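You operate a simulated robot arm through the tools that you are given. There is no shell and no other tool.

The job below is to be done with a simulated robot arm. You get a single attempt, and the scene is never put back.

JOB
Restock the cup wells with the green cup and the red cup.
Fine: each cup nests in the well of its size; close the clear cover again. Where these are worked on the way, their far stop is far enough and under half their travel is too little: clear cover.

Only the result counts: the job must be done as asked and must still hold three seconds after the hand-in. Knocking over, shifting, dropping, spilling or breaking anything else fails it. Lids that push on must go on centred and level and be pressed home; caps that screw on are set level and turned clockwise until they are tight.

ROBOT AND FRAMES
A 7-joint arm with a fingered hand, fixed in place. Base frame: the origin is on the floor under the middle of its stand, x ahead of it, y to its left, z up. Lengths are in m, angles in degrees, forces in N, time in s.
It reaches about 1.023 m from its shoulder. Its first joint turns from -166.0 to 166.0 degrees. Payload 4 kg.
The tool frame sits at the grasp point between the pads (the TCP): z along the fingers, y along the line on which they close. The tips reach 0.03 m beyond it. The gripper opens to 0.104 m; its body begins 0.035 m behind the TCP. The gripper is a hand of 4 fingers: y runs from the thumb to the fingers, the wrist lies at [-0.015, -0.113, -0.19] in the tool frame, and closing takes about 1.5 s.
Orientation is that of the tool frame in the base frame, as a unit quaternion [x, y, z, w]. With the fingers straight down and the wrist toward the robot, the tool's x, y and z point along [0, 1, 0], [1, 0, 0] and [0, 0, -1] of the base frame.

CONTROLS
- The arm moves only by the tool play_rows. Its argument "moves" is a list of rows, each a list of 6 numbers: the shift along the tool's x, y, z in m, then the turn, a rotation vector about the tool's x, y, z in degrees. In form: [[x, y, z, rx, ry, rz], ...]. A call has 1 to 20 rows; each row is the pose to reach, as a shift and turn from the pose commanded when the call began, along the tool's axes at that moment. "hand" is the closure in counts, from 0 (fully open) to 255 (shut), set as the call begins (left out, the last holds). A row lasts 0.2 s, in which the tool goes at most 0.05 m and 8.6 degrees; a call with a longer step from one row to the next is refused whole, and so is a gripper value outside its range. Where a pose cannot be reached the arm comes as near as it can. A force on the tool above 40 N (or 10 N above the force at the start of the call, whichever is more), or a blocked arm, ends the call early, and 0.2 s more pass. Each finger travels about 0.153 m/s and halts on what it meets, pressing with about 31 N; the grip force reading is that of the motor and also rises with nothing between the fingers. The clock runs only during rows and for 0.2 s after the last one: add rows that repeat a pose to give the fingers time. The reply holds the time, the measured pose of the TCP, the force on the tool along the base axes, the opening and the grip force, in the units named above and with some noise, with the torque about the TCP (base axes, N m) and any sound that the robot's microphone picked up.
- Cameras (640 x 400 px; columns grow to the right, rows downward): "scene" is fixed at [0.0505, -0.6495, 1.6568]; the picture's right is [0.68, -0.73, 0.00], its down [-0.65, -0.61, -0.46] and it looks along [0.34, 0.31, -0.89] (base axes); focal length 320 px, centre (320, 200). "wrist" rides on the gripper at [0.061, -0.092, -0.13] in the tool frame; the picture's right is [-0.81, 0.27, -0.52], its down [-0.53, -0.71, 0.46] and it looks along [-0.24, 0.64, 0.72] (tool axes); focal length 275 px, centre (320, 200). There is no depth. A picture from a camera that has moved, and an enlarged one, comes with that camera's place and axes in the base frame and with its lens.
- snapshot(camera): a new picture of that camera. It takes no simulated time.
- move_fingers(index, middle, ring, thumb_bend, thumb_turn): sets how far each is bent, from 0 (flat) to 100 (curled in); at 30 the hand is open as for a grip, at 70 the pads meet at the TCP. One left out holds its place. A second passes; each finger stops where it meets its share of the squeeze, and holds until it gets a number again. A gripper value or a shape takes the hand back. It gives what a move gives, with no picture; readings hold the bend of each and the force on the fingers (four entries, about 0 where the hand has none), thumb and palm. thumb_turn goes from beside the hand (0) to across from the fingers (100), as for a grip.
- preshape(shape): the hand has 4 fingers and takes this shape, open, in about a second: jaw (thumb against the fingers, like two jaws); tri (thumb and two fingers); tip (a fingertip pinch); poke (one finger out to press); point (the index stretched); flat (the hand flat); cup (the hand cupped); fist (a fist). The gripper value then closes the fingers along that shape, each until it touches; the sizes above hold for jaw. It gives what a move gives, with no picture.
- close_up(camera, box): a new picture of the part [left, top, right, bottom] of that camera's present view, enlarged. It takes no simulated time.
- job_done(): hands the job in; it is judged then, once.

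Places have to be worked out from the pictures, the camera data and where the tool is seen. Open the gripper and draw the arm clear of the work before you hand the job in, unless the task says otherwise.

The tools are called after "Emit:" as name(argument=value, ...) on one line, values as JSON. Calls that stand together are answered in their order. play_rows: Moves the arm, as the interface text tells. Its arguments: {"type":"object","properties":{"moves":{"type":"array"},"hand":{"type":"number"}},"required":["moves"]} The other tools are called the same way: preshape (shape) gives the hand a shape; move_fingers (index, middle, ring, thumb_bend, thumb_turn) moves the fingers one by one; snapshot (camera) takes a picture; close_up (camera, box) takes an enlarged picture of a part of a camera's view; job_done () hands the job in.

At the start:

```text
clock: 0.0
tcp_pos: [0.1834, -0.3907, 1.2398]
ee_rot: [0.707, 0.707, 0.0, 0.001]
wrist_force: [0.2, 0.0, -0.3]
wrist_torque: [0.01, -0.01, 0.0]
grip_width: 0.1034
gripper_force: 0.1
shape: jaw
bend: [30.0, 30.0, 30.0, 30.0, 98.0]
finger forces: [0.0, 0.1, 0.0, 0.0, 0.1, 0.0]
```

scene: 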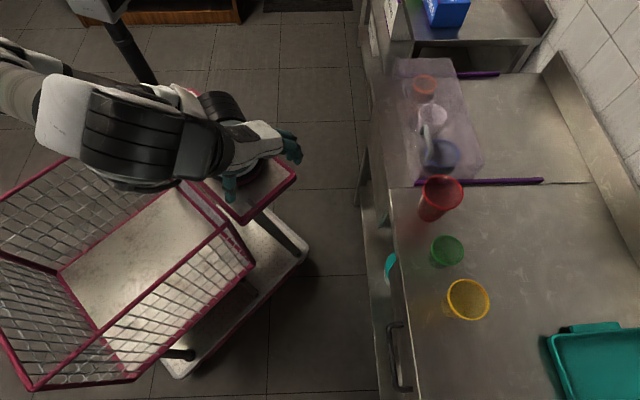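
wrist: 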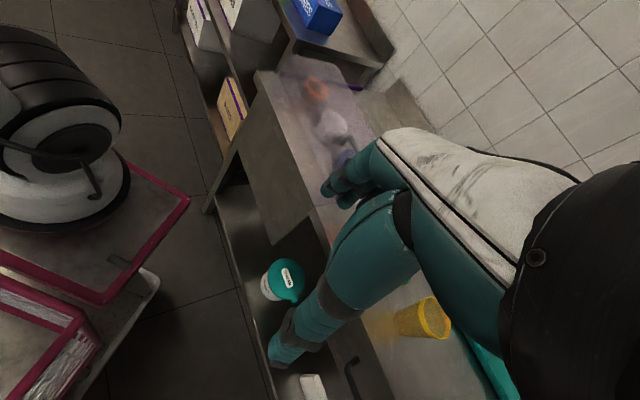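

I start by looking closer at the cover, the wells and the cups before moving anything.

Emit:
close_up(camera="scene", box=[360, 40, 520, 140])

Emit:
close_up(camera="scene", box=[360, 110, 520, 210])

Emit:
close_up(camera="scene", box=[360, 160, 616, 320])

Emit:
close_up(camera="wrist", box=[240, 40, 400, 140])

```text
4.00 times, centred on (440, 90) of scene
camera zoom: at [0.0505, -0.6495, 1.6568], right [0.68, -0.73, 0.0], down [-0.65, -0.61, -0.46], along [0.34, 0.31, -0.89], focal length 1278 px, centre (-160, 640)
```

zoom: 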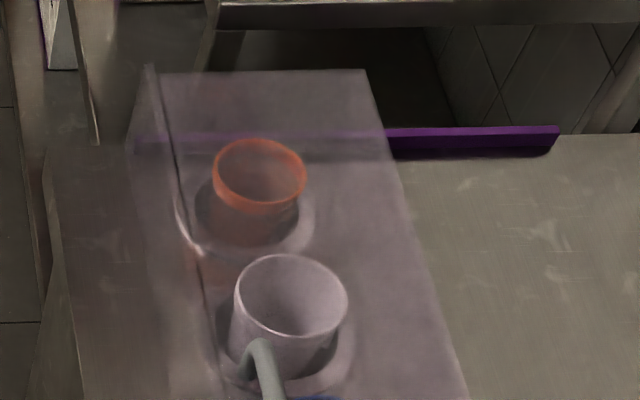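

```text
4.00 times, centred on (440, 160) of scene
camera zoom: at [0.0505, -0.6495, 1.6568], right [0.68, -0.73, 0.0], down [-0.65, -0.61, -0.46], along [0.34, 0.31, -0.89], focal length 1278 px, centre (-160, 360)
```

zoom: 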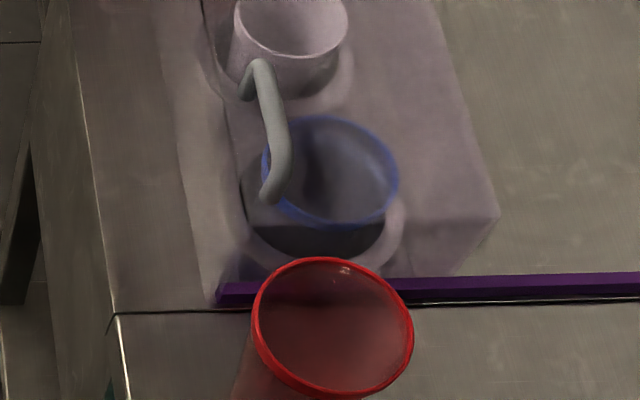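

```text
2.50 times, centred on (488, 240) of scene
camera zoom: at [0.0505, -0.6495, 1.6568], right [0.68, -0.73, 0.0], down [-0.65, -0.61, -0.46], along [0.34, 0.31, -0.89], focal length 799 px, centre (-100, 100)
```

zoom: 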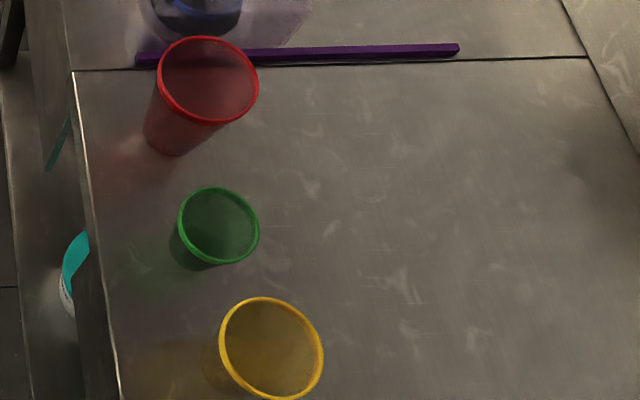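

```text
4.00 times, centred on (320, 90) of wrist
camera zoom: at [0.0909, -0.3295, 1.3708], right [0.27, -0.81, 0.52], down [-0.71, -0.53, -0.46], along [0.65, -0.25, -0.72], focal length 1101 px, centre (320, 640)
```

zoom: 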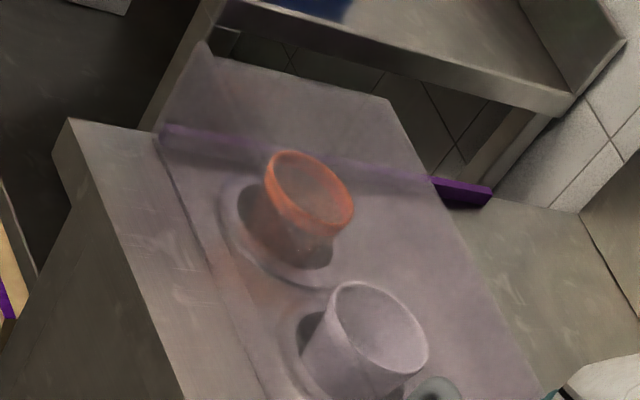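

The orange rim triangulates from both cameras to about (0.86, -0.35, 0.93), so the counter lies diagonally to the right-front and its front edge runs at about 41° yaw. I turn the hand toward the counter to get better wrist views, staying high.

Emit:
play_rows(moves=[[0.01, 0.01, 0, 0, 0, 7.5], [0.02, 0.02, 0, 0, 0, 15], [0.03, 0.03, 0, 0, 0, 22.5], [0.04, 0.045, 0, 0, 0, 30], [0.05, 0.06, 0, 0, 0, 37.5], [0.06, 0.08, 0, 0, 0, 45]])

Emit:
snapshot(camera="wrist")

Emit:
snapshot(camera="scene")

```text
clock: 1.4
tcp_pos: [0.2627, -0.329, 1.239]
ee_rot: [0.924, 0.382, 0.0, 0.001]
wrist_force: [-0.5, 0.1, 0.3]
wrist_torque: [0.0, 0.0, 0.0]
grip_width: 0.1039
gripper_force: 0.0
shape: jaw
bend: [30.0, 30.0, 30.0, 30.0, 98.0]
finger forces: [0.0, 0.0, 0.0, 0.0, 0.0, 0.0]
```

```text
taken
camera wrist: at [0.2401, -0.2223, 1.3699], right [-0.38, -0.77, 0.52], down [-0.88, 0.13, -0.46], along [0.28, -0.63, -0.72], focal length 275 px, centre (320, 200)
```

wrist: 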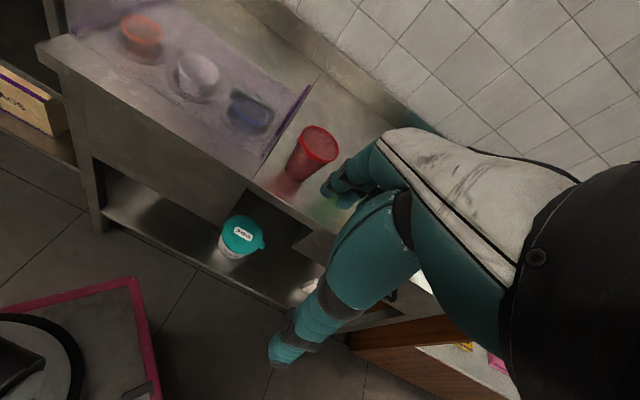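

```text
taken
```

scene: 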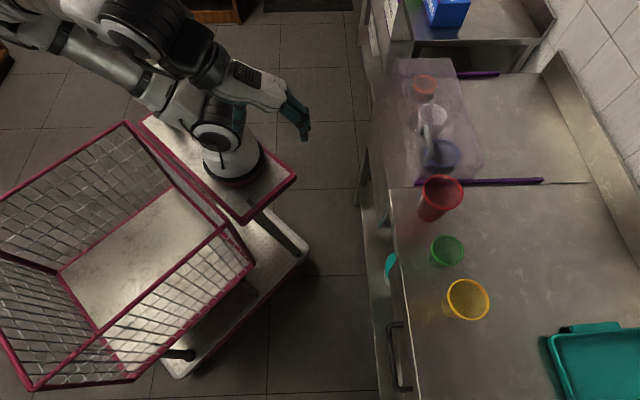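

The hand is now facing the counter and the wells with cups are visible through the clear cover. I zoom in to measure features.

Emit:
close_up(camera="wrist", box=[60, 0, 316, 160])

Emit:
close_up(camera="wrist", box=[200, 80, 360, 180])

Emit:
close_up(camera="scene", box=[376, 40, 504, 120])

Emit:
close_up(camera="scene", box=[376, 110, 504, 190])

```text
2.50 times, centred on (188, 80) of wrist
camera zoom: at [0.2401, -0.2223, 1.3699], right [-0.38, -0.77, 0.52], down [-0.88, 0.13, -0.46], along [0.28, -0.63, -0.72], focal length 688 px, centre (650, 500)
```

zoom: 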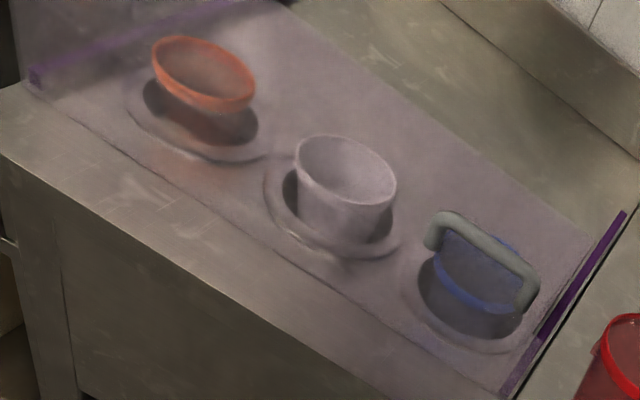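

```text
4.00 times, centred on (280, 130) of wrist
camera zoom: at [0.2401, -0.2223, 1.3699], right [-0.38, -0.77, 0.52], down [-0.88, 0.13, -0.46], along [0.28, -0.63, -0.72], focal length 1101 px, centre (480, 480)
```

zoom: 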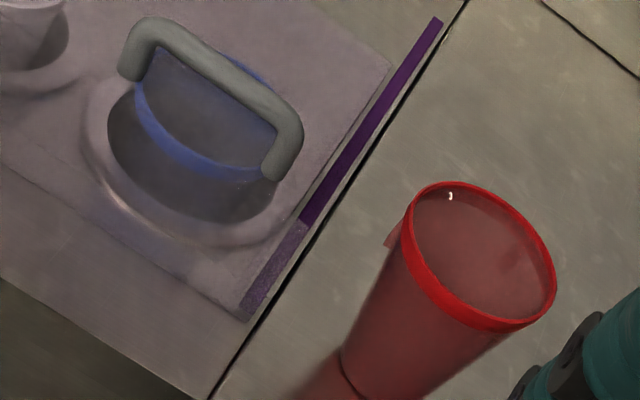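

```text
5.00 times, centred on (440, 80) of scene
camera zoom: at [0.0505, -0.6495, 1.6568], right [0.68, -0.73, 0.0], down [-0.65, -0.61, -0.46], along [0.34, 0.31, -0.89], focal length 1597 px, centre (-280, 800)
```

zoom: 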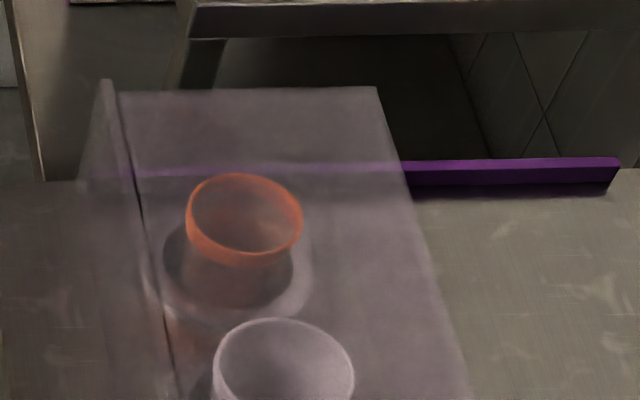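

```text
5.00 times, centred on (440, 150) of scene
camera zoom: at [0.0505, -0.6495, 1.6568], right [0.68, -0.73, 0.0], down [-0.65, -0.61, -0.46], along [0.34, 0.31, -0.89], focal length 1597 px, centre (-280, 450)
```

zoom: 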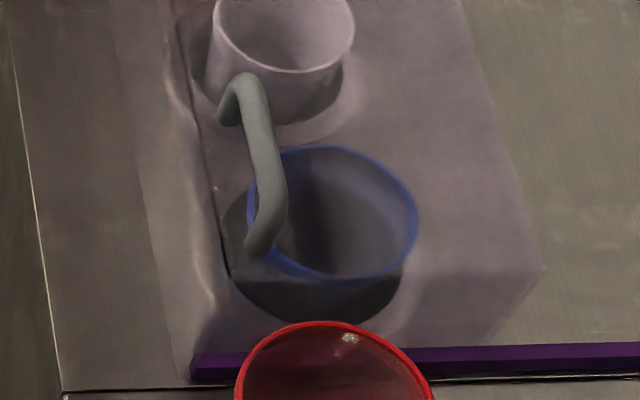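

Triangulation puts the counter along a 45° diagonal. The cover handle bar runs from about (0.656,-0.469) to (0.596,-0.525) at z≈0.995, with the cover top at z≈0.955 and the table at z≈0.865. I move above and just in front of the handle for a closer look.

Emit:
play_rows(moves=[[0.02, 0.03, 0.01, 0, 0, 0], [0.04, 0.06, 0.02, 0, 0, 0], [0.06, 0.095, 0.03, 0, 0, 0], [0.08, 0.13, 0.04, 0, 0, 0], [0.1, 0.165, 0.05, 0, 0, 0], [0.12, 0.2, 0.06, 0, 0, 0], [0.13, 0.235, 0.07, 0, 0, 0], [0.138, 0.26, 0.08, 0, 0, 0], [0.138, 0.26, 0.08, 0, 0, 0]])

Emit:
snapshot(camera="wrist")

Emit:
snapshot(camera="scene")

```text
clock: 3.4
tcp_pos: [0.5435, -0.4171, 1.1604]
ee_rot: [0.924, 0.383, 0.0, 0.002]
wrist_force: [-0.4, 0.5, -0.5]
wrist_torque: [0.01, 0.02, -0.01]
grip_width: 0.104
gripper_force: 0.1
shape: jaw
bend: [30.0, 30.0, 30.0, 30.0, 98.0]
finger forces: [0.1, 0.0, 0.0, 0.1, 0.1, 0.1]
```

```text
taken
camera wrist: at [0.5219, -0.3102, 1.2911], right [-0.38, -0.77, 0.52], down [-0.88, 0.13, -0.46], along [0.29, -0.63, -0.72], focal length 275 px, centre (320, 200)
```

wrist: 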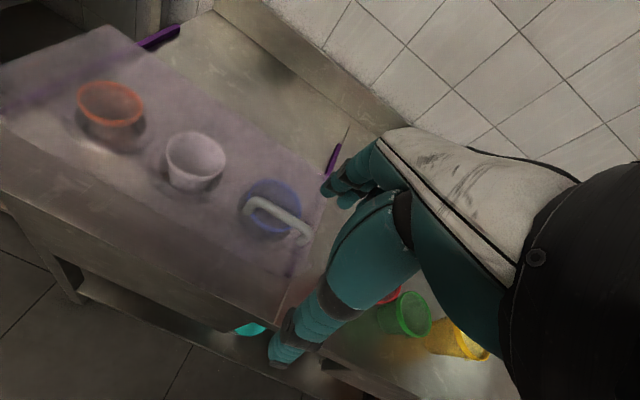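

```text
taken
```

scene: 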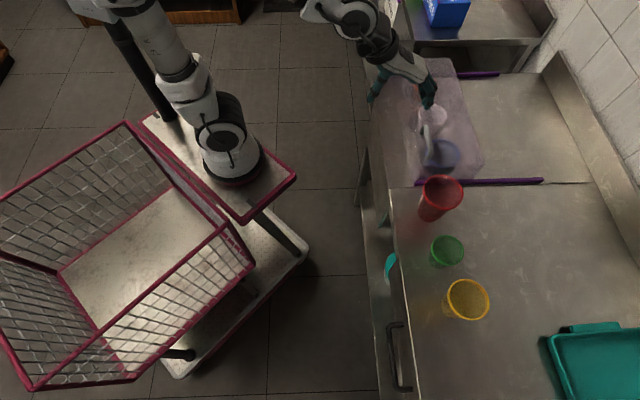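

The handle and all three nested cups show clearly in the wrist view now. I zoom in to refine the handle and rim places.

Emit:
close_up(camera="wrist", box=[200, 140, 360, 240])

Emit:
close_up(camera="wrist", box=[50, 60, 242, 180])

Emit:
close_up(camera="wrist", box=[340, 260, 532, 380])

Emit:
close_up(camera="scene", box=[360, 60, 520, 160])

```text
4.00 times, centred on (280, 190) of wrist
camera zoom: at [0.5219, -0.3102, 1.2911], right [-0.38, -0.77, 0.52], down [-0.88, 0.13, -0.46], along [0.29, -0.63, -0.72], focal length 1101 px, centre (480, 240)
```

zoom: 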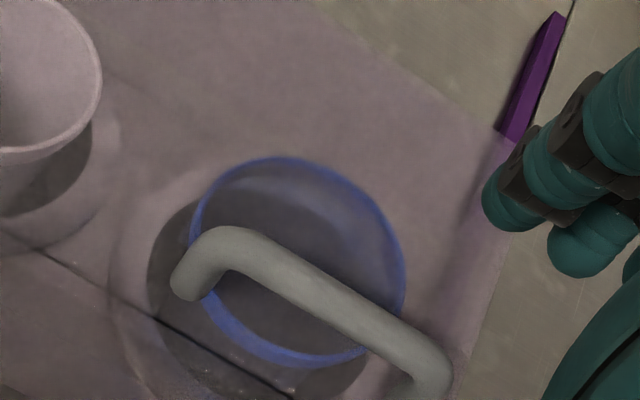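

```text
3.33 times, centred on (146, 120) of wrist
camera zoom: at [0.5219, -0.3102, 1.2911], right [-0.38, -0.77, 0.52], down [-0.88, 0.13, -0.46], along [0.29, -0.63, -0.72], focal length 918 px, centre (900, 467)
```

zoom: 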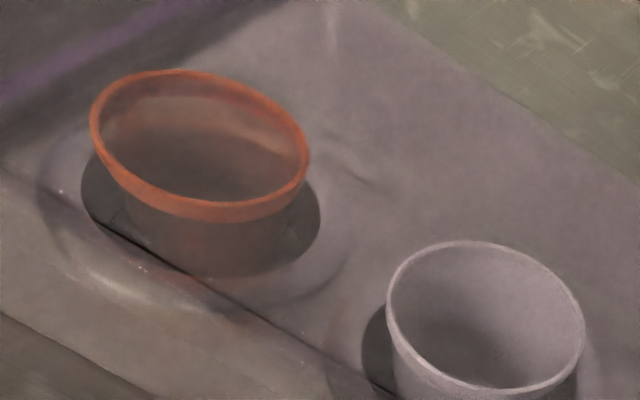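

```text
3.33 times, centred on (436, 320) of wrist
camera zoom: at [0.5219, -0.3102, 1.2911], right [-0.38, -0.77, 0.52], down [-0.88, 0.13, -0.46], along [0.29, -0.63, -0.72], focal length 918 px, centre (-67, -200)
```

zoom: 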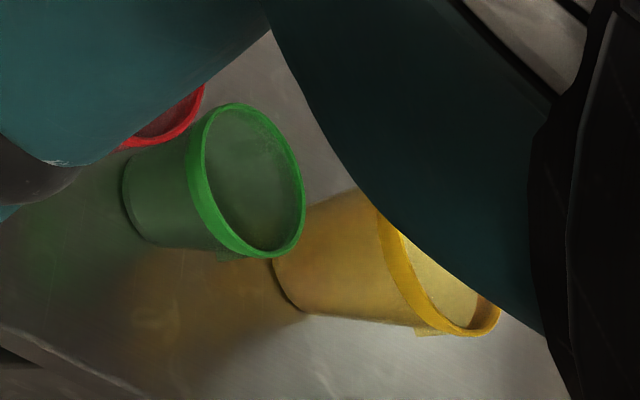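

```text
4.00 times, centred on (440, 110) of scene
camera zoom: at [0.0505, -0.6495, 1.6568], right [0.68, -0.73, 0.0], down [-0.65, -0.61, -0.46], along [0.34, 0.31, -0.89], focal length 1278 px, centre (-160, 560)
```

zoom: 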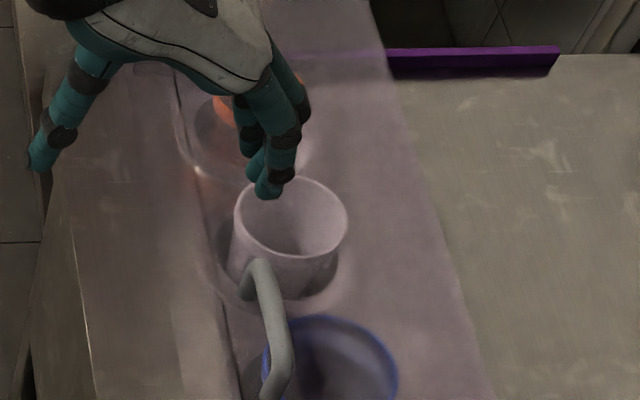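

The handle bar is at u 0.05–0.131 along the counter and v≈0.795 out from me, with its bar at z≈0.99. I go above it and then lower the open hand astride it, thumb in front and fingers behind.

Emit:
play_rows(moves=[[0.001, 0.04, 0.0, 0, 0, 0], [0.001, 0.08, 0.01, 0, 0, 0], [0.001, 0.116, 0.03, 0, 0, 0], [0.001, 0.116, 0.06, 0, 0, 0], [0.001, 0.116, 0.085, 0, 0, 0], [0.001, 0.116, 0.11, 0, 0, 0], [0.001, 0.116, 0.13, 0, 0, 0], [0.001, 0.116, 0.145, 0, 0, 0], [0.001, 0.116, 0.152, 0, 0, 0], [0.001, 0.116, 0.152, 0, 0, 0]])

Emit:
close_up(camera="scene", box=[360, 80, 520, 180])

Emit:
close_up(camera="wrist", box=[160, 120, 416, 280])

```text
clock: 5.6
tcp_pos: [0.6274, -0.4991, 1.0083]
ee_rot: [0.924, 0.383, 0.001, 0.002]
wrist_force: [-0.3, 0.1, -0.1]
wrist_torque: [0.02, 0.0, 0.0]
grip_width: 0.1038
gripper_force: 0.1
shape: jaw
bend: [30.0, 30.0, 30.0, 30.0, 98.0]
finger forces: [0.0, 0.0, 0.0, 0.0, 0.0, 0.0]
```

```text
4.00 times, centred on (440, 130) of scene
camera zoom: at [0.0505, -0.6495, 1.6568], right [0.68, -0.73, 0.0], down [-0.65, -0.61, -0.46], along [0.34, 0.31, -0.89], focal length 1278 px, centre (-160, 480)
```

zoom: 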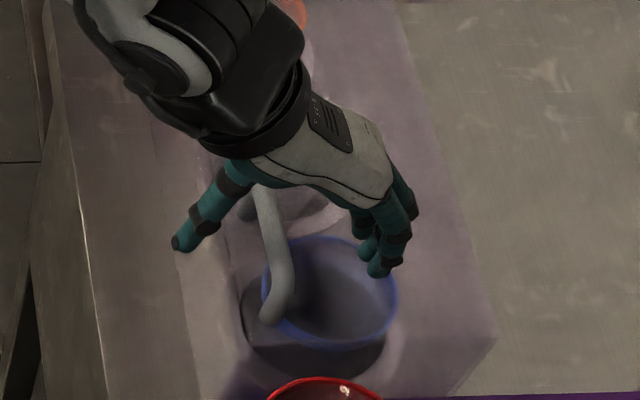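

```text
2.50 times, centred on (288, 200) of wrist
camera zoom: at [0.6067, -0.3909, 1.1403], right [-0.38, -0.77, 0.52], down [-0.88, 0.13, -0.46], along [0.28, -0.63, -0.72], focal length 688 px, centre (400, 200)
```

zoom: 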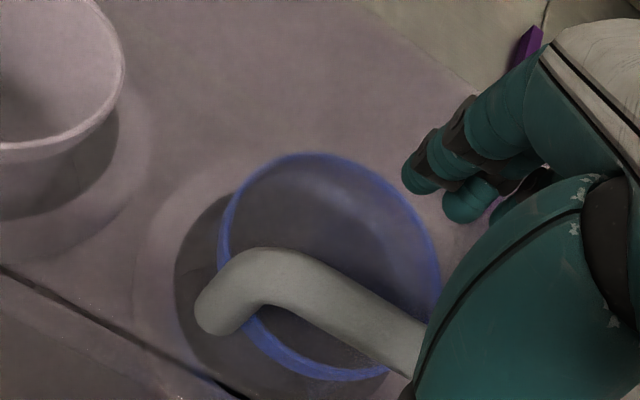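

The hand straddles the handle with the TCP at u≈0.091, v≈0.797, z≈1.008. I close on the bar.

Emit:
play_rows(moves=[[0, 0, 0.003, 0, 0, 0], [0, 0, 0.006, 0, 0, 0], [0, 0, 0.006, 0, 0, 0], [0, 0, 0.006, 0, 0, 0], [0, 0, 0.006, 0, 0, 0], [0, 0, 0.006, 0, 0, 0], [0, 0, 0.006, 0, 0, 0], [0, 0, 0.006, 0, 0, 0]], hand=240)

Emit:
close_up(camera="scene", box=[360, 80, 520, 180])

Emit:
close_up(camera="wrist", box=[160, 120, 416, 280])

```text
clock: 7.4
tcp_pos: [0.6272, -0.4991, 1.0015]
ee_rot: [0.924, 0.383, 0.0, 0.002]
wrist_force: [-1.1, 0.5, 0.5]
wrist_torque: [0.0, 0.02, -0.01]
grip_width: 0.0064
gripper_force: 0.0
shape: jaw
bend: [71.0, 66.0, 66.0, 72.0, 100.0]
finger forces: [0.1, 0.0, 0.0, 0.0, 0.9, 0.0]
```

```text
4.00 times, centred on (440, 130) of scene
camera zoom: at [0.0505, -0.6495, 1.6568], right [0.68, -0.73, 0.0], down [-0.65, -0.61, -0.46], along [0.34, 0.31, -0.89], focal length 1278 px, centre (-160, 480)
```

zoom: 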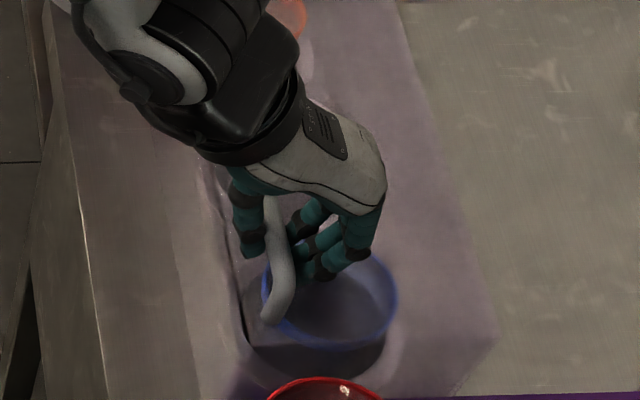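

```text
2.50 times, centred on (288, 200) of wrist
camera zoom: at [0.6064, -0.3902, 1.134], right [-0.38, -0.77, 0.52], down [-0.88, 0.13, -0.46], along [0.28, -0.63, -0.72], focal length 688 px, centre (400, 200)
```

zoom: 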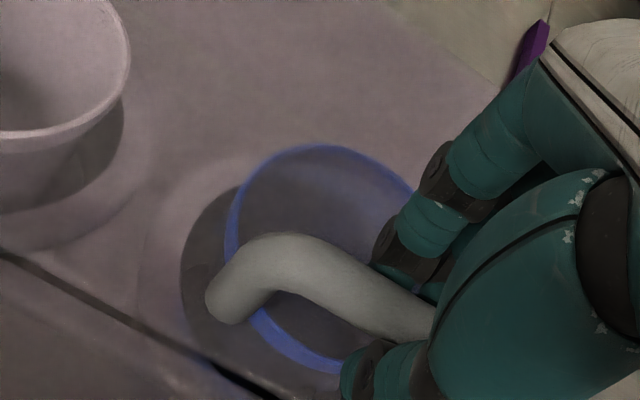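

The fingers have closed around the bar with almost no force on it, so the handle is caged. I push the cover away along the rails (tool y) in small steps and watch the force.

Emit:
play_rows(moves=[[0, 0.005, 0, 0, 0, 0], [0, 0.015, 0, 0, 0, 0], [0, 0.025, 0, 0, 0, 0], [0, 0.035, 0, 0, 0, 0], [0, 0.045, 0, 0, 0, 0], [0, 0.055, 0, 0, 0, 0], [0, 0.065, 0, 0, 0, 0], [0, 0.075, 0, 0, 0, 0], [0, 0.075, 0, 0, 0, 0]])

Emit:
close_up(camera="scene", box=[360, 40, 600, 190])

```text
clock: 9.4
tcp_pos: [0.6794, -0.5507, 1.0023]
ee_rot: [0.924, 0.382, 0.001, 0.002]
wrist_force: [-0.1, 1.5, -1.2]
wrist_torque: [0.0, 0.02, 0.0]
grip_width: 0.0061
gripper_force: 0.0
shape: jaw
bend: [71.0, 66.0, 66.0, 71.0, 100.0]
finger forces: [0.1, 0.1, 0.0, 0.1, 1.2, 0.0]
```

```text
2.67 times, centred on (480, 115) of scene
camera zoom: at [0.0505, -0.6495, 1.6568], right [0.68, -0.73, 0.0], down [-0.65, -0.61, -0.46], along [0.34, 0.31, -0.89], focal length 852 px, centre (-107, 427)
```

zoom: 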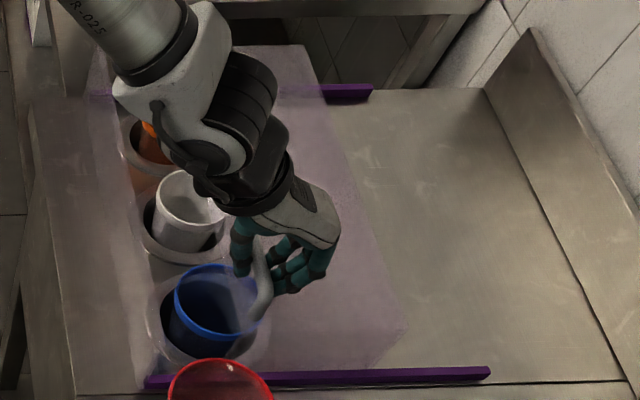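

The cover slides freely and the wells are half exposed. I keep pushing toward the far stop.

Emit:
play_rows(moves=[[0, 0.01, 0, 0, 0, 0], [0, 0.02, 0, 0, 0, 0], [0, 0.03, 0, 0, 0, 0], [0, 0.04, 0, 0, 0, 0], [0, 0.05, 0, 0, 0, 0], [0, 0.06, 0, 0, 0, 0], [0, 0.07, 0, 0, 0, 0], [0, 0.08, 0, 0, 0, 0], [0, 0.09, 0, 0, 0, 0], [0, 0.1, 0, 0, 0, 0], [0, 0.1, 0, 0, 0, 0]])

Emit:
close_up(camera="scene", box=[360, 40, 600, 190])

```text
clock: 11.8
tcp_pos: [0.7527, -0.623, 1.0041]
ee_rot: [0.924, 0.383, 0.0, 0.002]
wrist_force: [-0.5, 0.9, -2.6]
wrist_torque: [-0.02, -0.02, 0.0]
grip_width: 0.0064
gripper_force: 0.1
shape: jaw
bend: [71.0, 66.0, 66.0, 71.0, 100.0]
finger forces: [0.0, 0.1, 0.0, 0.0, 1.9, 0.0]
```

```text
2.67 times, centred on (480, 115) of scene
camera zoom: at [0.0505, -0.6495, 1.6568], right [0.68, -0.73, 0.0], down [-0.65, -0.61, -0.46], along [0.34, 0.31, -0.89], focal length 852 px, centre (-107, 427)
```

zoom: 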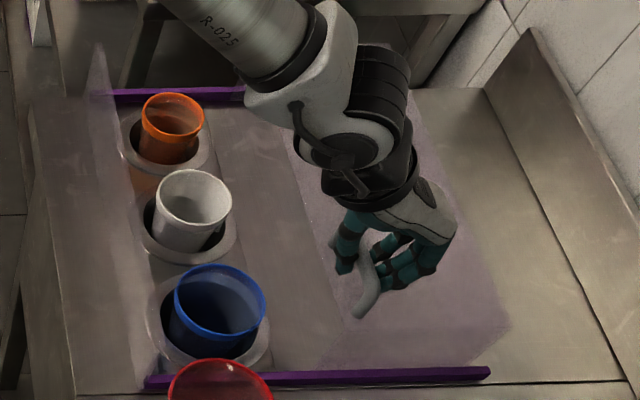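

The wells are fully uncovered now. I push the last bit gently to find the far stop.

Emit:
play_rows(moves=[[0, 0.008, 0, 0, 0, 0], [0, 0.016, 0, 0, 0, 0], [0, 0.024, 0, 0, 0, 0], [0, 0.032, 0, 0, 0, 0], [0, 0.04, 0, 0, 0, 0], [0, 0.048, 0, 0, 0, 0]])

Emit:
close_up(camera="scene", box=[360, 40, 600, 190])

```text
clock: 13.2
tcp_pos: [0.7828, -0.6551, 1.0043]
ee_rot: [0.924, 0.383, 0.001, 0.001]
wrist_force: [-22.7, 24.9, 3.8]
wrist_torque: [0.21, 0.2, -0.03]
grip_width: 0.0483
gripper_force: 0.1
shape: jaw
bend: [71.0, 66.0, 66.0, 53.0, 100.0]
finger forces: [0.1, 0.0, 0.0, 0.1, 33.1, 0.0]
```

```text
2.67 times, centred on (480, 115) of scene
camera zoom: at [0.0505, -0.6495, 1.6568], right [0.68, -0.73, 0.0], down [-0.65, -0.61, -0.46], along [0.34, 0.31, -0.89], focal length 852 px, centre (-107, 427)
```

zoom: 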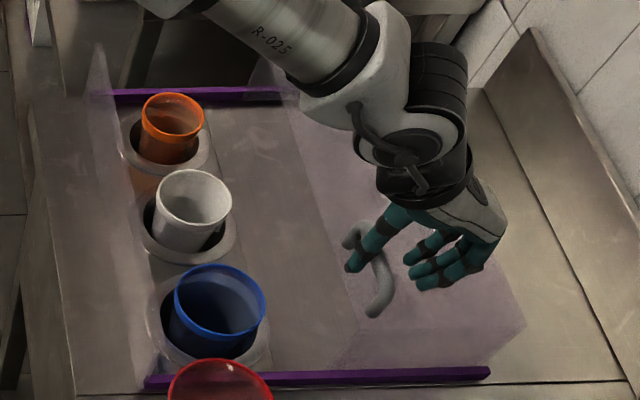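

The force rise (~34 N on the thumb) shows the cover is at its far stop. I ease back 2 cm, open the hand, then lift straight up.

Emit:
play_rows(moves=[[0, -0.01, 0, 0, 0, 0], [0, -0.02, 0, 0, 0, 0], [0, -0.02, 0, 0, 0, 0]])

Emit:
play_rows(moves=[[0, 0, 0, 0, 0, 0], [0, 0, 0, 0, 0, 0], [0, 0, 0, 0, 0, 0], [0, 0, 0, 0, 0, 0], [0, 0, 0, 0, 0, 0], [0, 0, -0.02, 0, 0, 0], [0, 0, -0.05, 0, 0, 0], [0, 0, -0.08, 0, 0, 0], [0, 0, -0.12, 0, 0, 0], [0, 0, -0.16, 0, 0, 0]], hand=0)

Emit:
snapshot(camera="scene")

Emit:
snapshot(camera="wrist")

```text
clock: 14.0
tcp_pos: [0.7714, -0.6415, 1.0043]
ee_rot: [0.924, 0.383, 0.0, 0.001]
wrist_force: [-8.4, 9.0, 1.6]
wrist_torque: [0.12, 0.08, 0.02]
grip_width: 0.0086
gripper_force: 0.1
shape: jaw
bend: [71.0, 66.0, 66.0, 64.0, 100.0]
finger forces: [0.1, 0.0, 0.0, 0.0, 12.1, 0.0]
```

```text
clock: 16.2
tcp_pos: [0.7724, -0.6422, 1.1631]
ee_rot: [0.924, 0.382, 0.001, 0.001]
wrist_force: [-0.1, -0.5, -0.7]
wrist_torque: [-0.03, 0.03, -0.03]
grip_width: 0.104
gripper_force: 0.0
shape: jaw
bend: [30.0, 30.0, 30.0, 30.0, 98.0]
finger forces: [0.1, 0.1, 0.0, 0.0, 0.1, 0.1]
```

```text
taken
```

scene: 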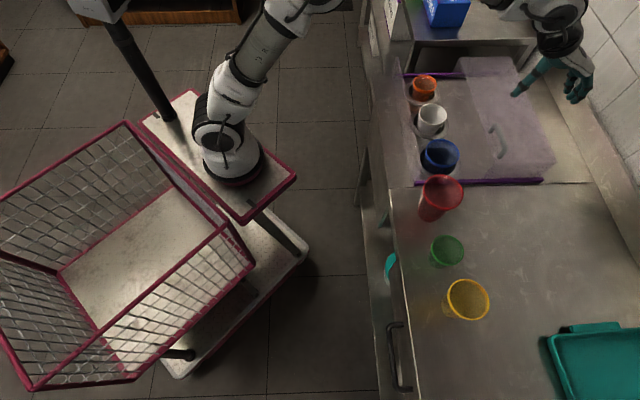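

```text
taken
camera wrist: at [0.7499, -0.5339, 1.2944], right [-0.38, -0.77, 0.52], down [-0.88, 0.13, -0.46], along [0.28, -0.63, -0.72], focal length 275 px, centre (320, 200)
```

wrist: 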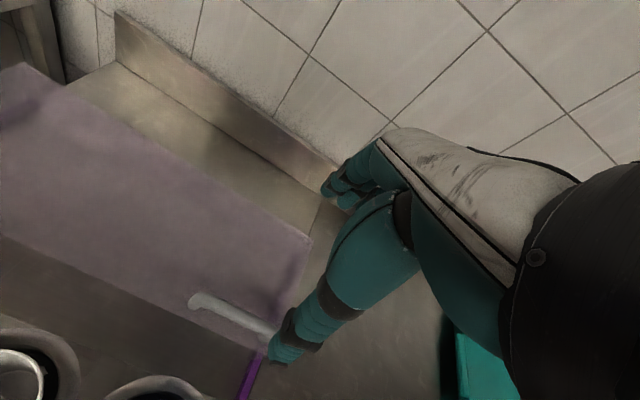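

The cover is at its far stop and stays there, and the hand is clear above it. I zoom on the wells and cups for diameters and places.

Emit:
close_up(camera="scene", box=[384, 60, 512, 140])

Emit:
close_up(camera="scene", box=[384, 120, 512, 200])

Emit:
close_up(camera="scene", box=[384, 160, 512, 240])

Emit:
close_up(camera="scene", box=[400, 215, 528, 295])

Emit:
close_up(camera="scene", box=[400, 255, 528, 335])

```text
5.00 times, centred on (448, 100) of scene
camera zoom: at [0.0505, -0.6495, 1.6568], right [0.68, -0.73, 0.0], down [-0.65, -0.61, -0.46], along [0.34, 0.31, -0.89], focal length 1597 px, centre (-320, 700)
```

zoom: 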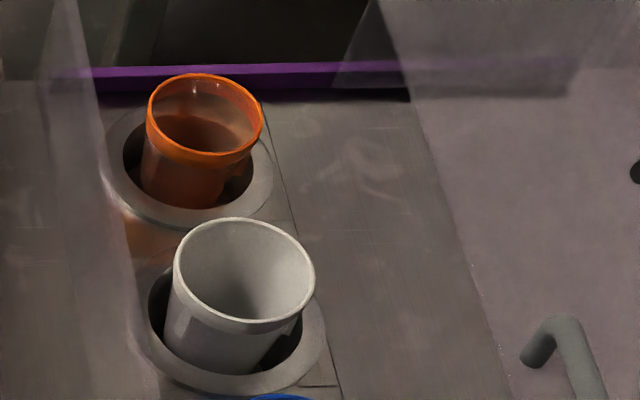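

```text
5.00 times, centred on (448, 160) of scene
camera zoom: at [0.0505, -0.6495, 1.6568], right [0.68, -0.73, 0.0], down [-0.65, -0.61, -0.46], along [0.34, 0.31, -0.89], focal length 1597 px, centre (-320, 400)
```

zoom: 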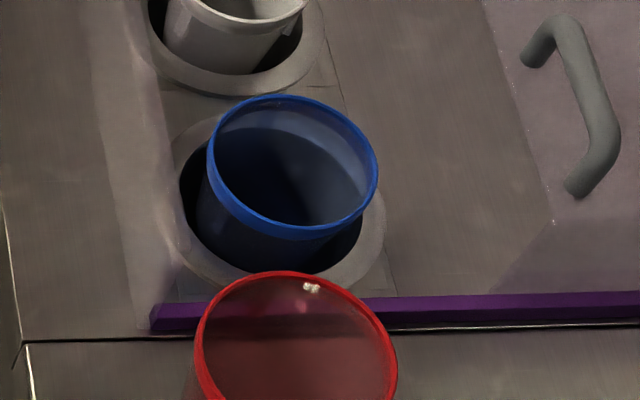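

```text
5.00 times, centred on (448, 200) of scene
camera zoom: at [0.0505, -0.6495, 1.6568], right [0.68, -0.73, 0.0], down [-0.65, -0.61, -0.46], along [0.34, 0.31, -0.89], focal length 1597 px, centre (-320, 200)
```

zoom: 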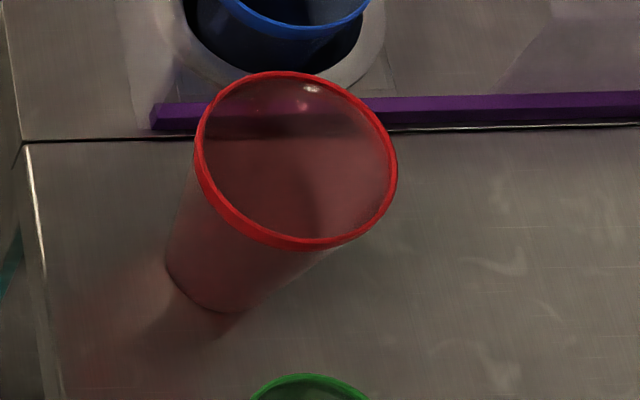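

```text
5.00 times, centred on (464, 255) of scene
camera zoom: at [0.0505, -0.6495, 1.6568], right [0.68, -0.73, 0.0], down [-0.65, -0.61, -0.46], along [0.34, 0.31, -0.89], focal length 1597 px, centre (-400, -75)
```

zoom: 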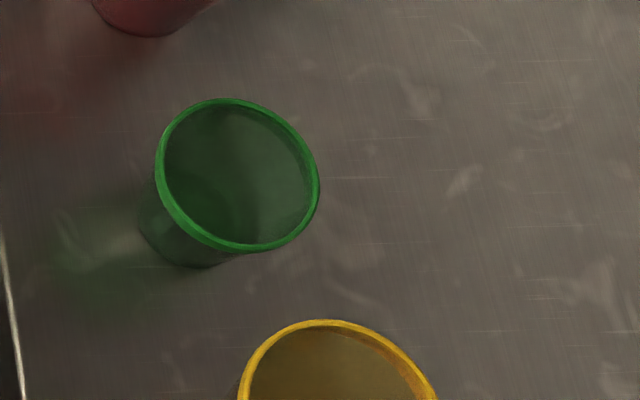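

```text
5.00 times, centred on (464, 295) of scene
camera zoom: at [0.0505, -0.6495, 1.6568], right [0.68, -0.73, 0.0], down [-0.65, -0.61, -0.46], along [0.34, 0.31, -0.89], focal length 1597 px, centre (-400, -275)
```

zoom: 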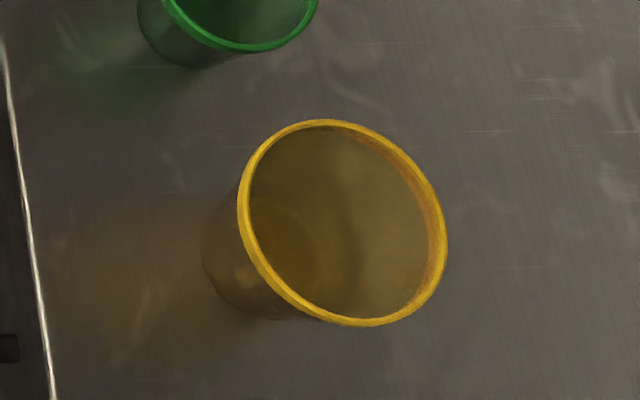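

Rim widths come out as green ≈ 0.076 / orange ≈ 0.075, red ≈ 0.097 / blue ≈ 0.097 and yellow ≈ 0.089 / white ≈ 0.086, so green goes in the orange well and red in the blue one. I move to the side at height to get a close wrist view of the green and red cups.

Emit:
play_rows(moves=[[-0.02, -0.03, 0, 0, 0, 0], [-0.05, -0.06, 0, 0, 0, 0], [-0.085, -0.085, 0, 0, 0, 0], [-0.12, -0.11, 0, 0, 0, 0], [-0.155, -0.135, 0, 0, 0, 0], [-0.19, -0.16, 0, 0, 0, 0], [-0.225, -0.185, 0, 0, 0, 0], [-0.26, -0.21, 0, 0, 0, 0], [-0.295, -0.235, 0, 0, 0, 0], [-0.33, -0.255, 0, 0, 0, 0], [-0.355, -0.272, 0, 0, 0, 0], [-0.372, -0.28, 0, 0, 0, 0], [-0.372, -0.28, 0, 0, 0, 0]])

Emit:
snapshot(camera="wrist")

Emit:
close_up(camera="wrist", box=[160, 120, 352, 240])

```text
clock: 19.0
tcp_pos: [0.3103, -0.7065, 1.1638]
ee_rot: [0.924, 0.382, 0.0, 0.002]
wrist_force: [-0.1, 1.1, -0.4]
wrist_torque: [0.01, -0.02, 0.0]
grip_width: 0.1041
gripper_force: 0.1
shape: jaw
bend: [30.0, 30.0, 30.0, 30.0, 98.0]
finger forces: [0.0, 0.0, 0.1, 0.0, 0.1, 0.1]
```

```text
taken
camera wrist: at [0.2879, -0.5991, 1.2953], right [-0.38, -0.77, 0.52], down [-0.88, 0.13, -0.46], along [0.28, -0.63, -0.72], focal length 275 px, centre (320, 200)
```

wrist: 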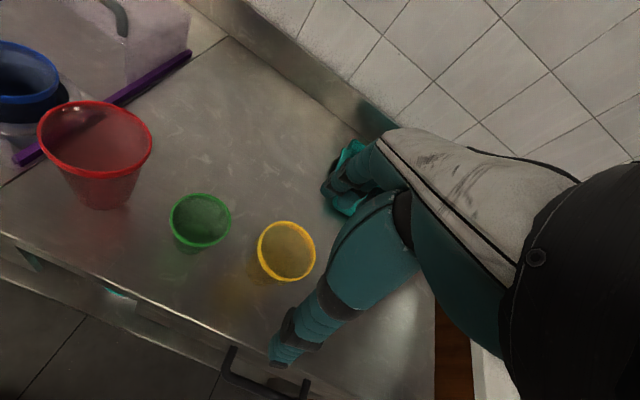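

```text
3.33 times, centred on (256, 180) of wrist
camera zoom: at [0.2879, -0.5991, 1.2953], right [-0.38, -0.77, 0.52], down [-0.88, 0.13, -0.46], along [0.28, -0.63, -0.72], focal length 918 px, centre (533, 267)
```

zoom: 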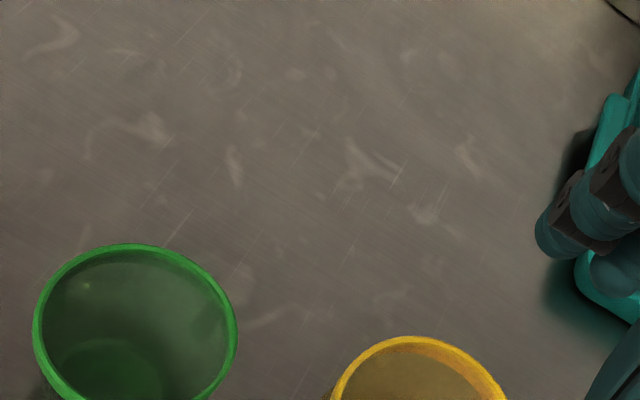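

Emit:
close_up(camera="wrist", box=[0, 60, 192, 180])

Emit:
close_up(camera="wrist", box=[140, 170, 332, 290])

Emit:
close_up(camera="wrist", box=[0, 120, 192, 240])

```text
3.33 times, centred on (96, 120) of wrist
camera zoom: at [0.2879, -0.5991, 1.2953], right [-0.38, -0.77, 0.52], down [-0.88, 0.13, -0.46], along [0.28, -0.63, -0.72], focal length 918 px, centre (1067, 467)
```

zoom: 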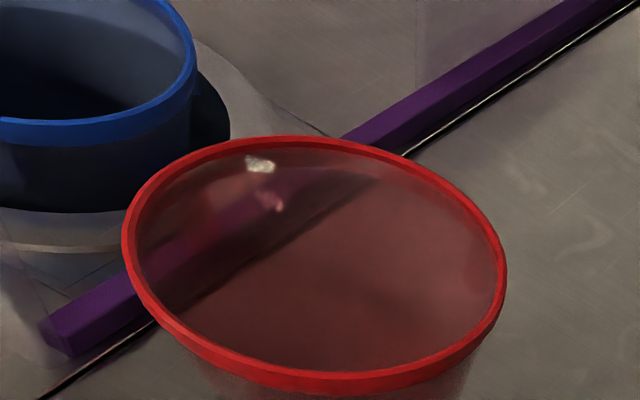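

```text
3.33 times, centred on (236, 230) of wrist
camera zoom: at [0.2879, -0.5991, 1.2953], right [-0.38, -0.77, 0.52], down [-0.88, 0.13, -0.46], along [0.28, -0.63, -0.72], focal length 918 px, centre (600, 100)
```

zoom: 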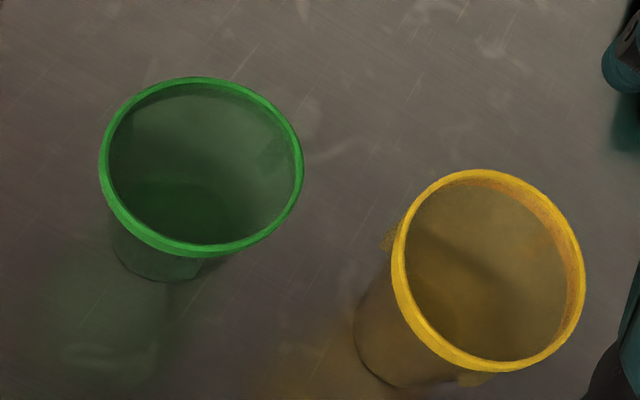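

```text
3.33 times, centred on (96, 180) of wrist
camera zoom: at [0.2879, -0.5991, 1.2953], right [-0.38, -0.77, 0.52], down [-0.88, 0.13, -0.46], along [0.28, -0.63, -0.72], focal length 918 px, centre (1067, 267)
```

zoom: 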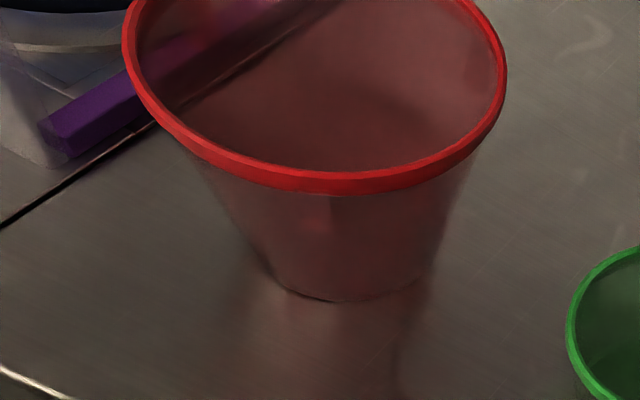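

Combining the views, the green rim is at u≈-0.195, v≈0.794, z≈0.95, the red rim at u≈-0.064, v≈0.800, z≈0.99, and yellow at u≈-0.311. I bring the open hand over the green cup and part of the way down, then check alignment.

Emit:
play_rows(moves=[[0.03, 0.025, 0, 0, 0, 0], [0.06, 0.05, 0, 0, 0, 0], [0.085, 0.075, 0.01, 0, 0, 0], [0.085, 0.075, 0.04, 0, 0, 0], [0.085, 0.075, 0.07, 0, 0, 0], [0.085, 0.075, 0.1, 0, 0, 0], [0.085, 0.075, 0.124, 0, 0, 0], [0.085, 0.075, 0.124, 0, 0, 0]])

Emit:
close_up(camera="scene", box=[376, 190, 536, 290])

Emit:
close_up(camera="wrist", box=[200, 140, 392, 260])

```text
clock: 20.8
tcp_pos: [0.4228, -0.6978, 1.0388]
ee_rot: [0.924, 0.383, 0.001, 0.002]
wrist_force: [0.7, -0.4, 0.1]
wrist_torque: [0.0, 0.01, -0.01]
grip_width: 0.1042
gripper_force: 0.1
shape: jaw
bend: [30.0, 30.0, 30.0, 30.0, 98.0]
finger forces: [0.0, 0.0, 0.0, 0.0, 0.0, 0.0]
```

```text
4.00 times, centred on (456, 240) of scene
camera zoom: at [0.0505, -0.6495, 1.6568], right [0.68, -0.73, 0.0], down [-0.65, -0.61, -0.46], along [0.34, 0.31, -0.89], focal length 1278 px, centre (-224, 40)
```

zoom: 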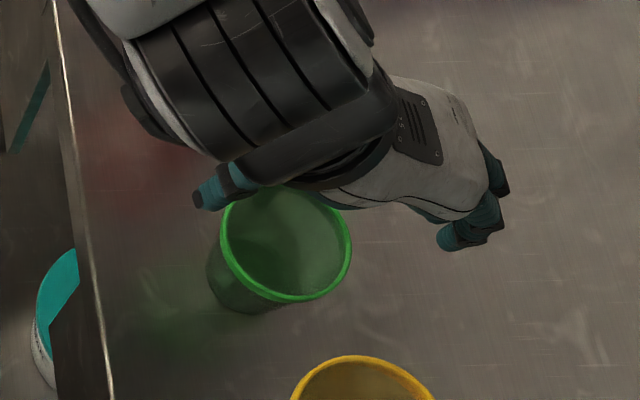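

```text
3.33 times, centred on (296, 200) of wrist
camera zoom: at [0.4009, -0.5897, 1.1716], right [-0.38, -0.77, 0.52], down [-0.88, 0.13, -0.46], along [0.29, -0.63, -0.72], focal length 918 px, centre (400, 200)
```

zoom: 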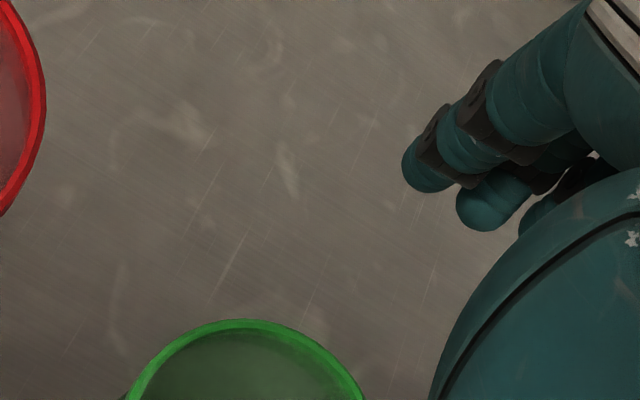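

The hand seems centred over the green cup. I take the full wrist view to refine before going lower.

Emit:
snapshot(camera="wrist")

Emit:
close_up(camera="wrist", box=[200, 210, 360, 310])

```text
taken
camera wrist: at [0.4009, -0.5897, 1.1716], right [-0.38, -0.77, 0.52], down [-0.88, 0.13, -0.46], along [0.29, -0.63, -0.72], focal length 275 px, centre (320, 200)
```

wrist: 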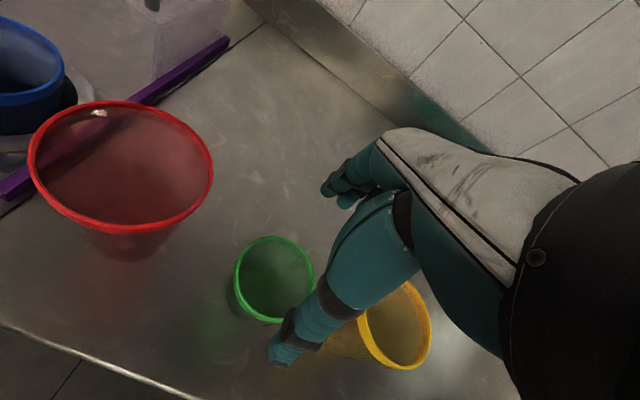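

```text
4.00 times, centred on (280, 260) of wrist
camera zoom: at [0.4009, -0.5897, 1.1716], right [-0.38, -0.77, 0.52], down [-0.88, 0.13, -0.46], along [0.29, -0.63, -0.72], focal length 1101 px, centre (480, -40)
```

zoom: 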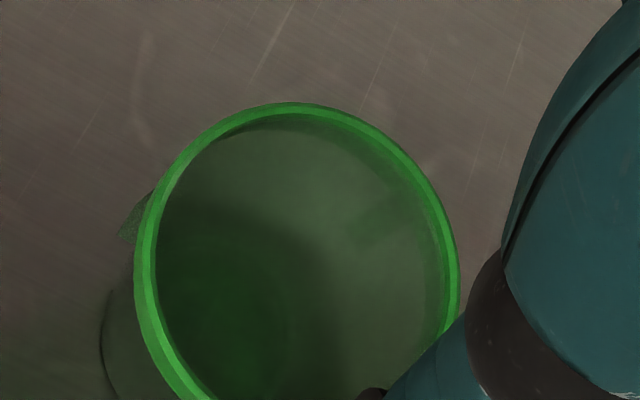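

The green rim comes out at u≈-0.194, v≈0.794 again, matching the tool to 2 mm. I descend so that the rim sits between the finger pads.

Emit:
play_rows(moves=[[0, 0.002, 0.015, 0, 0, 0], [0, 0.002, 0.03, 0, 0, 0], [0, 0.002, 0.045, 0, 0, 0], [0, 0.002, 0.06, 0, 0, 0], [0, 0.002, 0.072, 0, 0, 0], [0, 0.002, 0.08, 0, 0, 0], [0, 0.002, 0.08, 0, 0, 0]])

Emit:
close_up(camera="scene", box=[376, 190, 536, 290])

Emit:
snapshot(camera="wrist")

```text
clock: 22.4
tcp_pos: [0.4258, -0.7018, 0.9593]
ee_rot: [0.924, 0.383, 0.001, 0.001]
wrist_force: [0.3, 0.0, 0.4]
wrist_torque: [-0.01, -0.03, -0.02]
grip_width: 0.1039
gripper_force: 0.0
shape: jaw
bend: [30.0, 30.0, 30.0, 30.0, 98.0]
finger forces: [0.0, 0.1, 0.0, 0.0, 0.0, 0.0]
```

```text
4.00 times, centred on (456, 240) of scene
camera zoom: at [0.0505, -0.6495, 1.6568], right [0.68, -0.73, 0.0], down [-0.65, -0.61, -0.46], along [0.34, 0.31, -0.89], focal length 1278 px, centre (-224, 40)
```

zoom: 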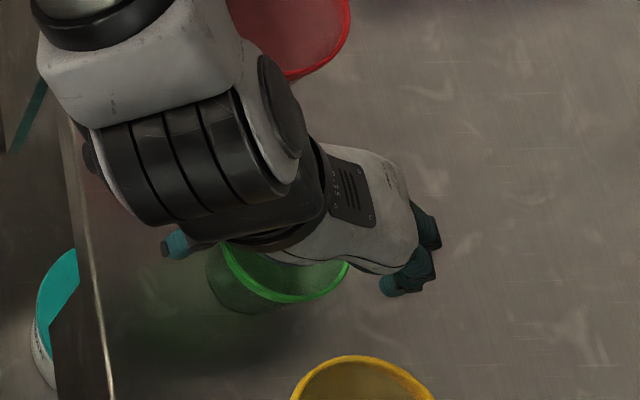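

```text
taken
camera wrist: at [0.4037, -0.5931, 1.0896], right [-0.38, -0.77, 0.52], down [-0.88, 0.13, -0.46], along [0.28, -0.63, -0.72], focal length 275 px, centre (320, 200)
```

wrist: 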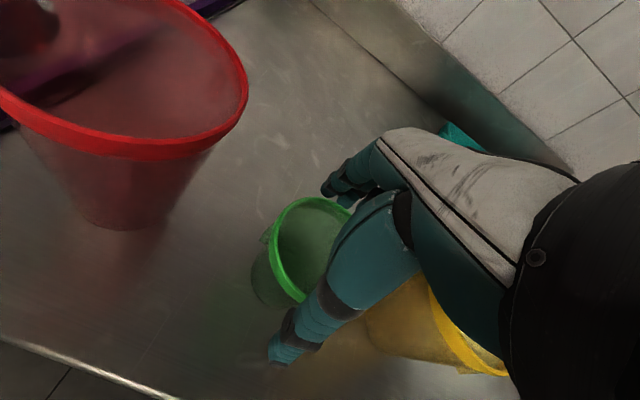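

The thumb is in front and the fingers behind the green rim, with no contact. I zoom for a check of the depth.

Emit:
close_up(camera="wrist", box=[240, 150, 400, 250])

Emit:
close_up(camera="wrist", box=[220, 260, 380, 360])

```text
4.00 times, centred on (320, 200) of wrist
camera zoom: at [0.4037, -0.5931, 1.0896], right [-0.38, -0.77, 0.52], down [-0.88, 0.13, -0.46], along [0.28, -0.63, -0.72], focal length 1101 px, centre (320, 200)
```

zoom: 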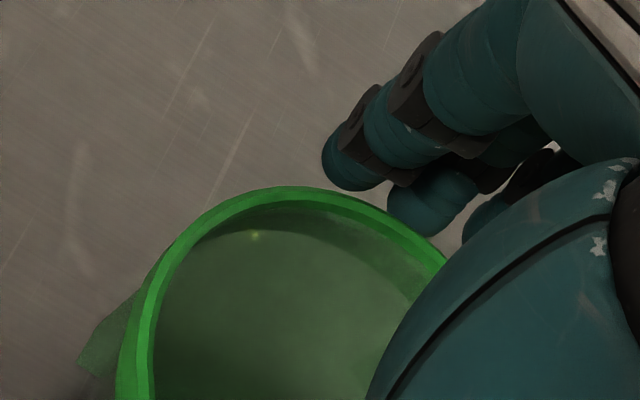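

```text
4.00 times, centred on (300, 310) of wrist
camera zoom: at [0.4037, -0.5931, 1.0896], right [-0.38, -0.77, 0.52], down [-0.88, 0.13, -0.46], along [0.28, -0.63, -0.72], focal length 1101 px, centre (400, -240)
```

zoom: 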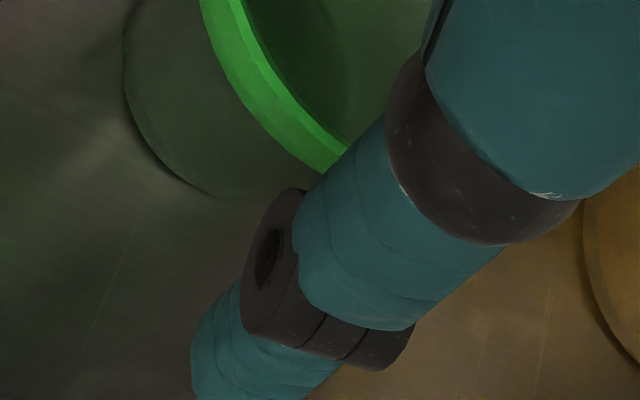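

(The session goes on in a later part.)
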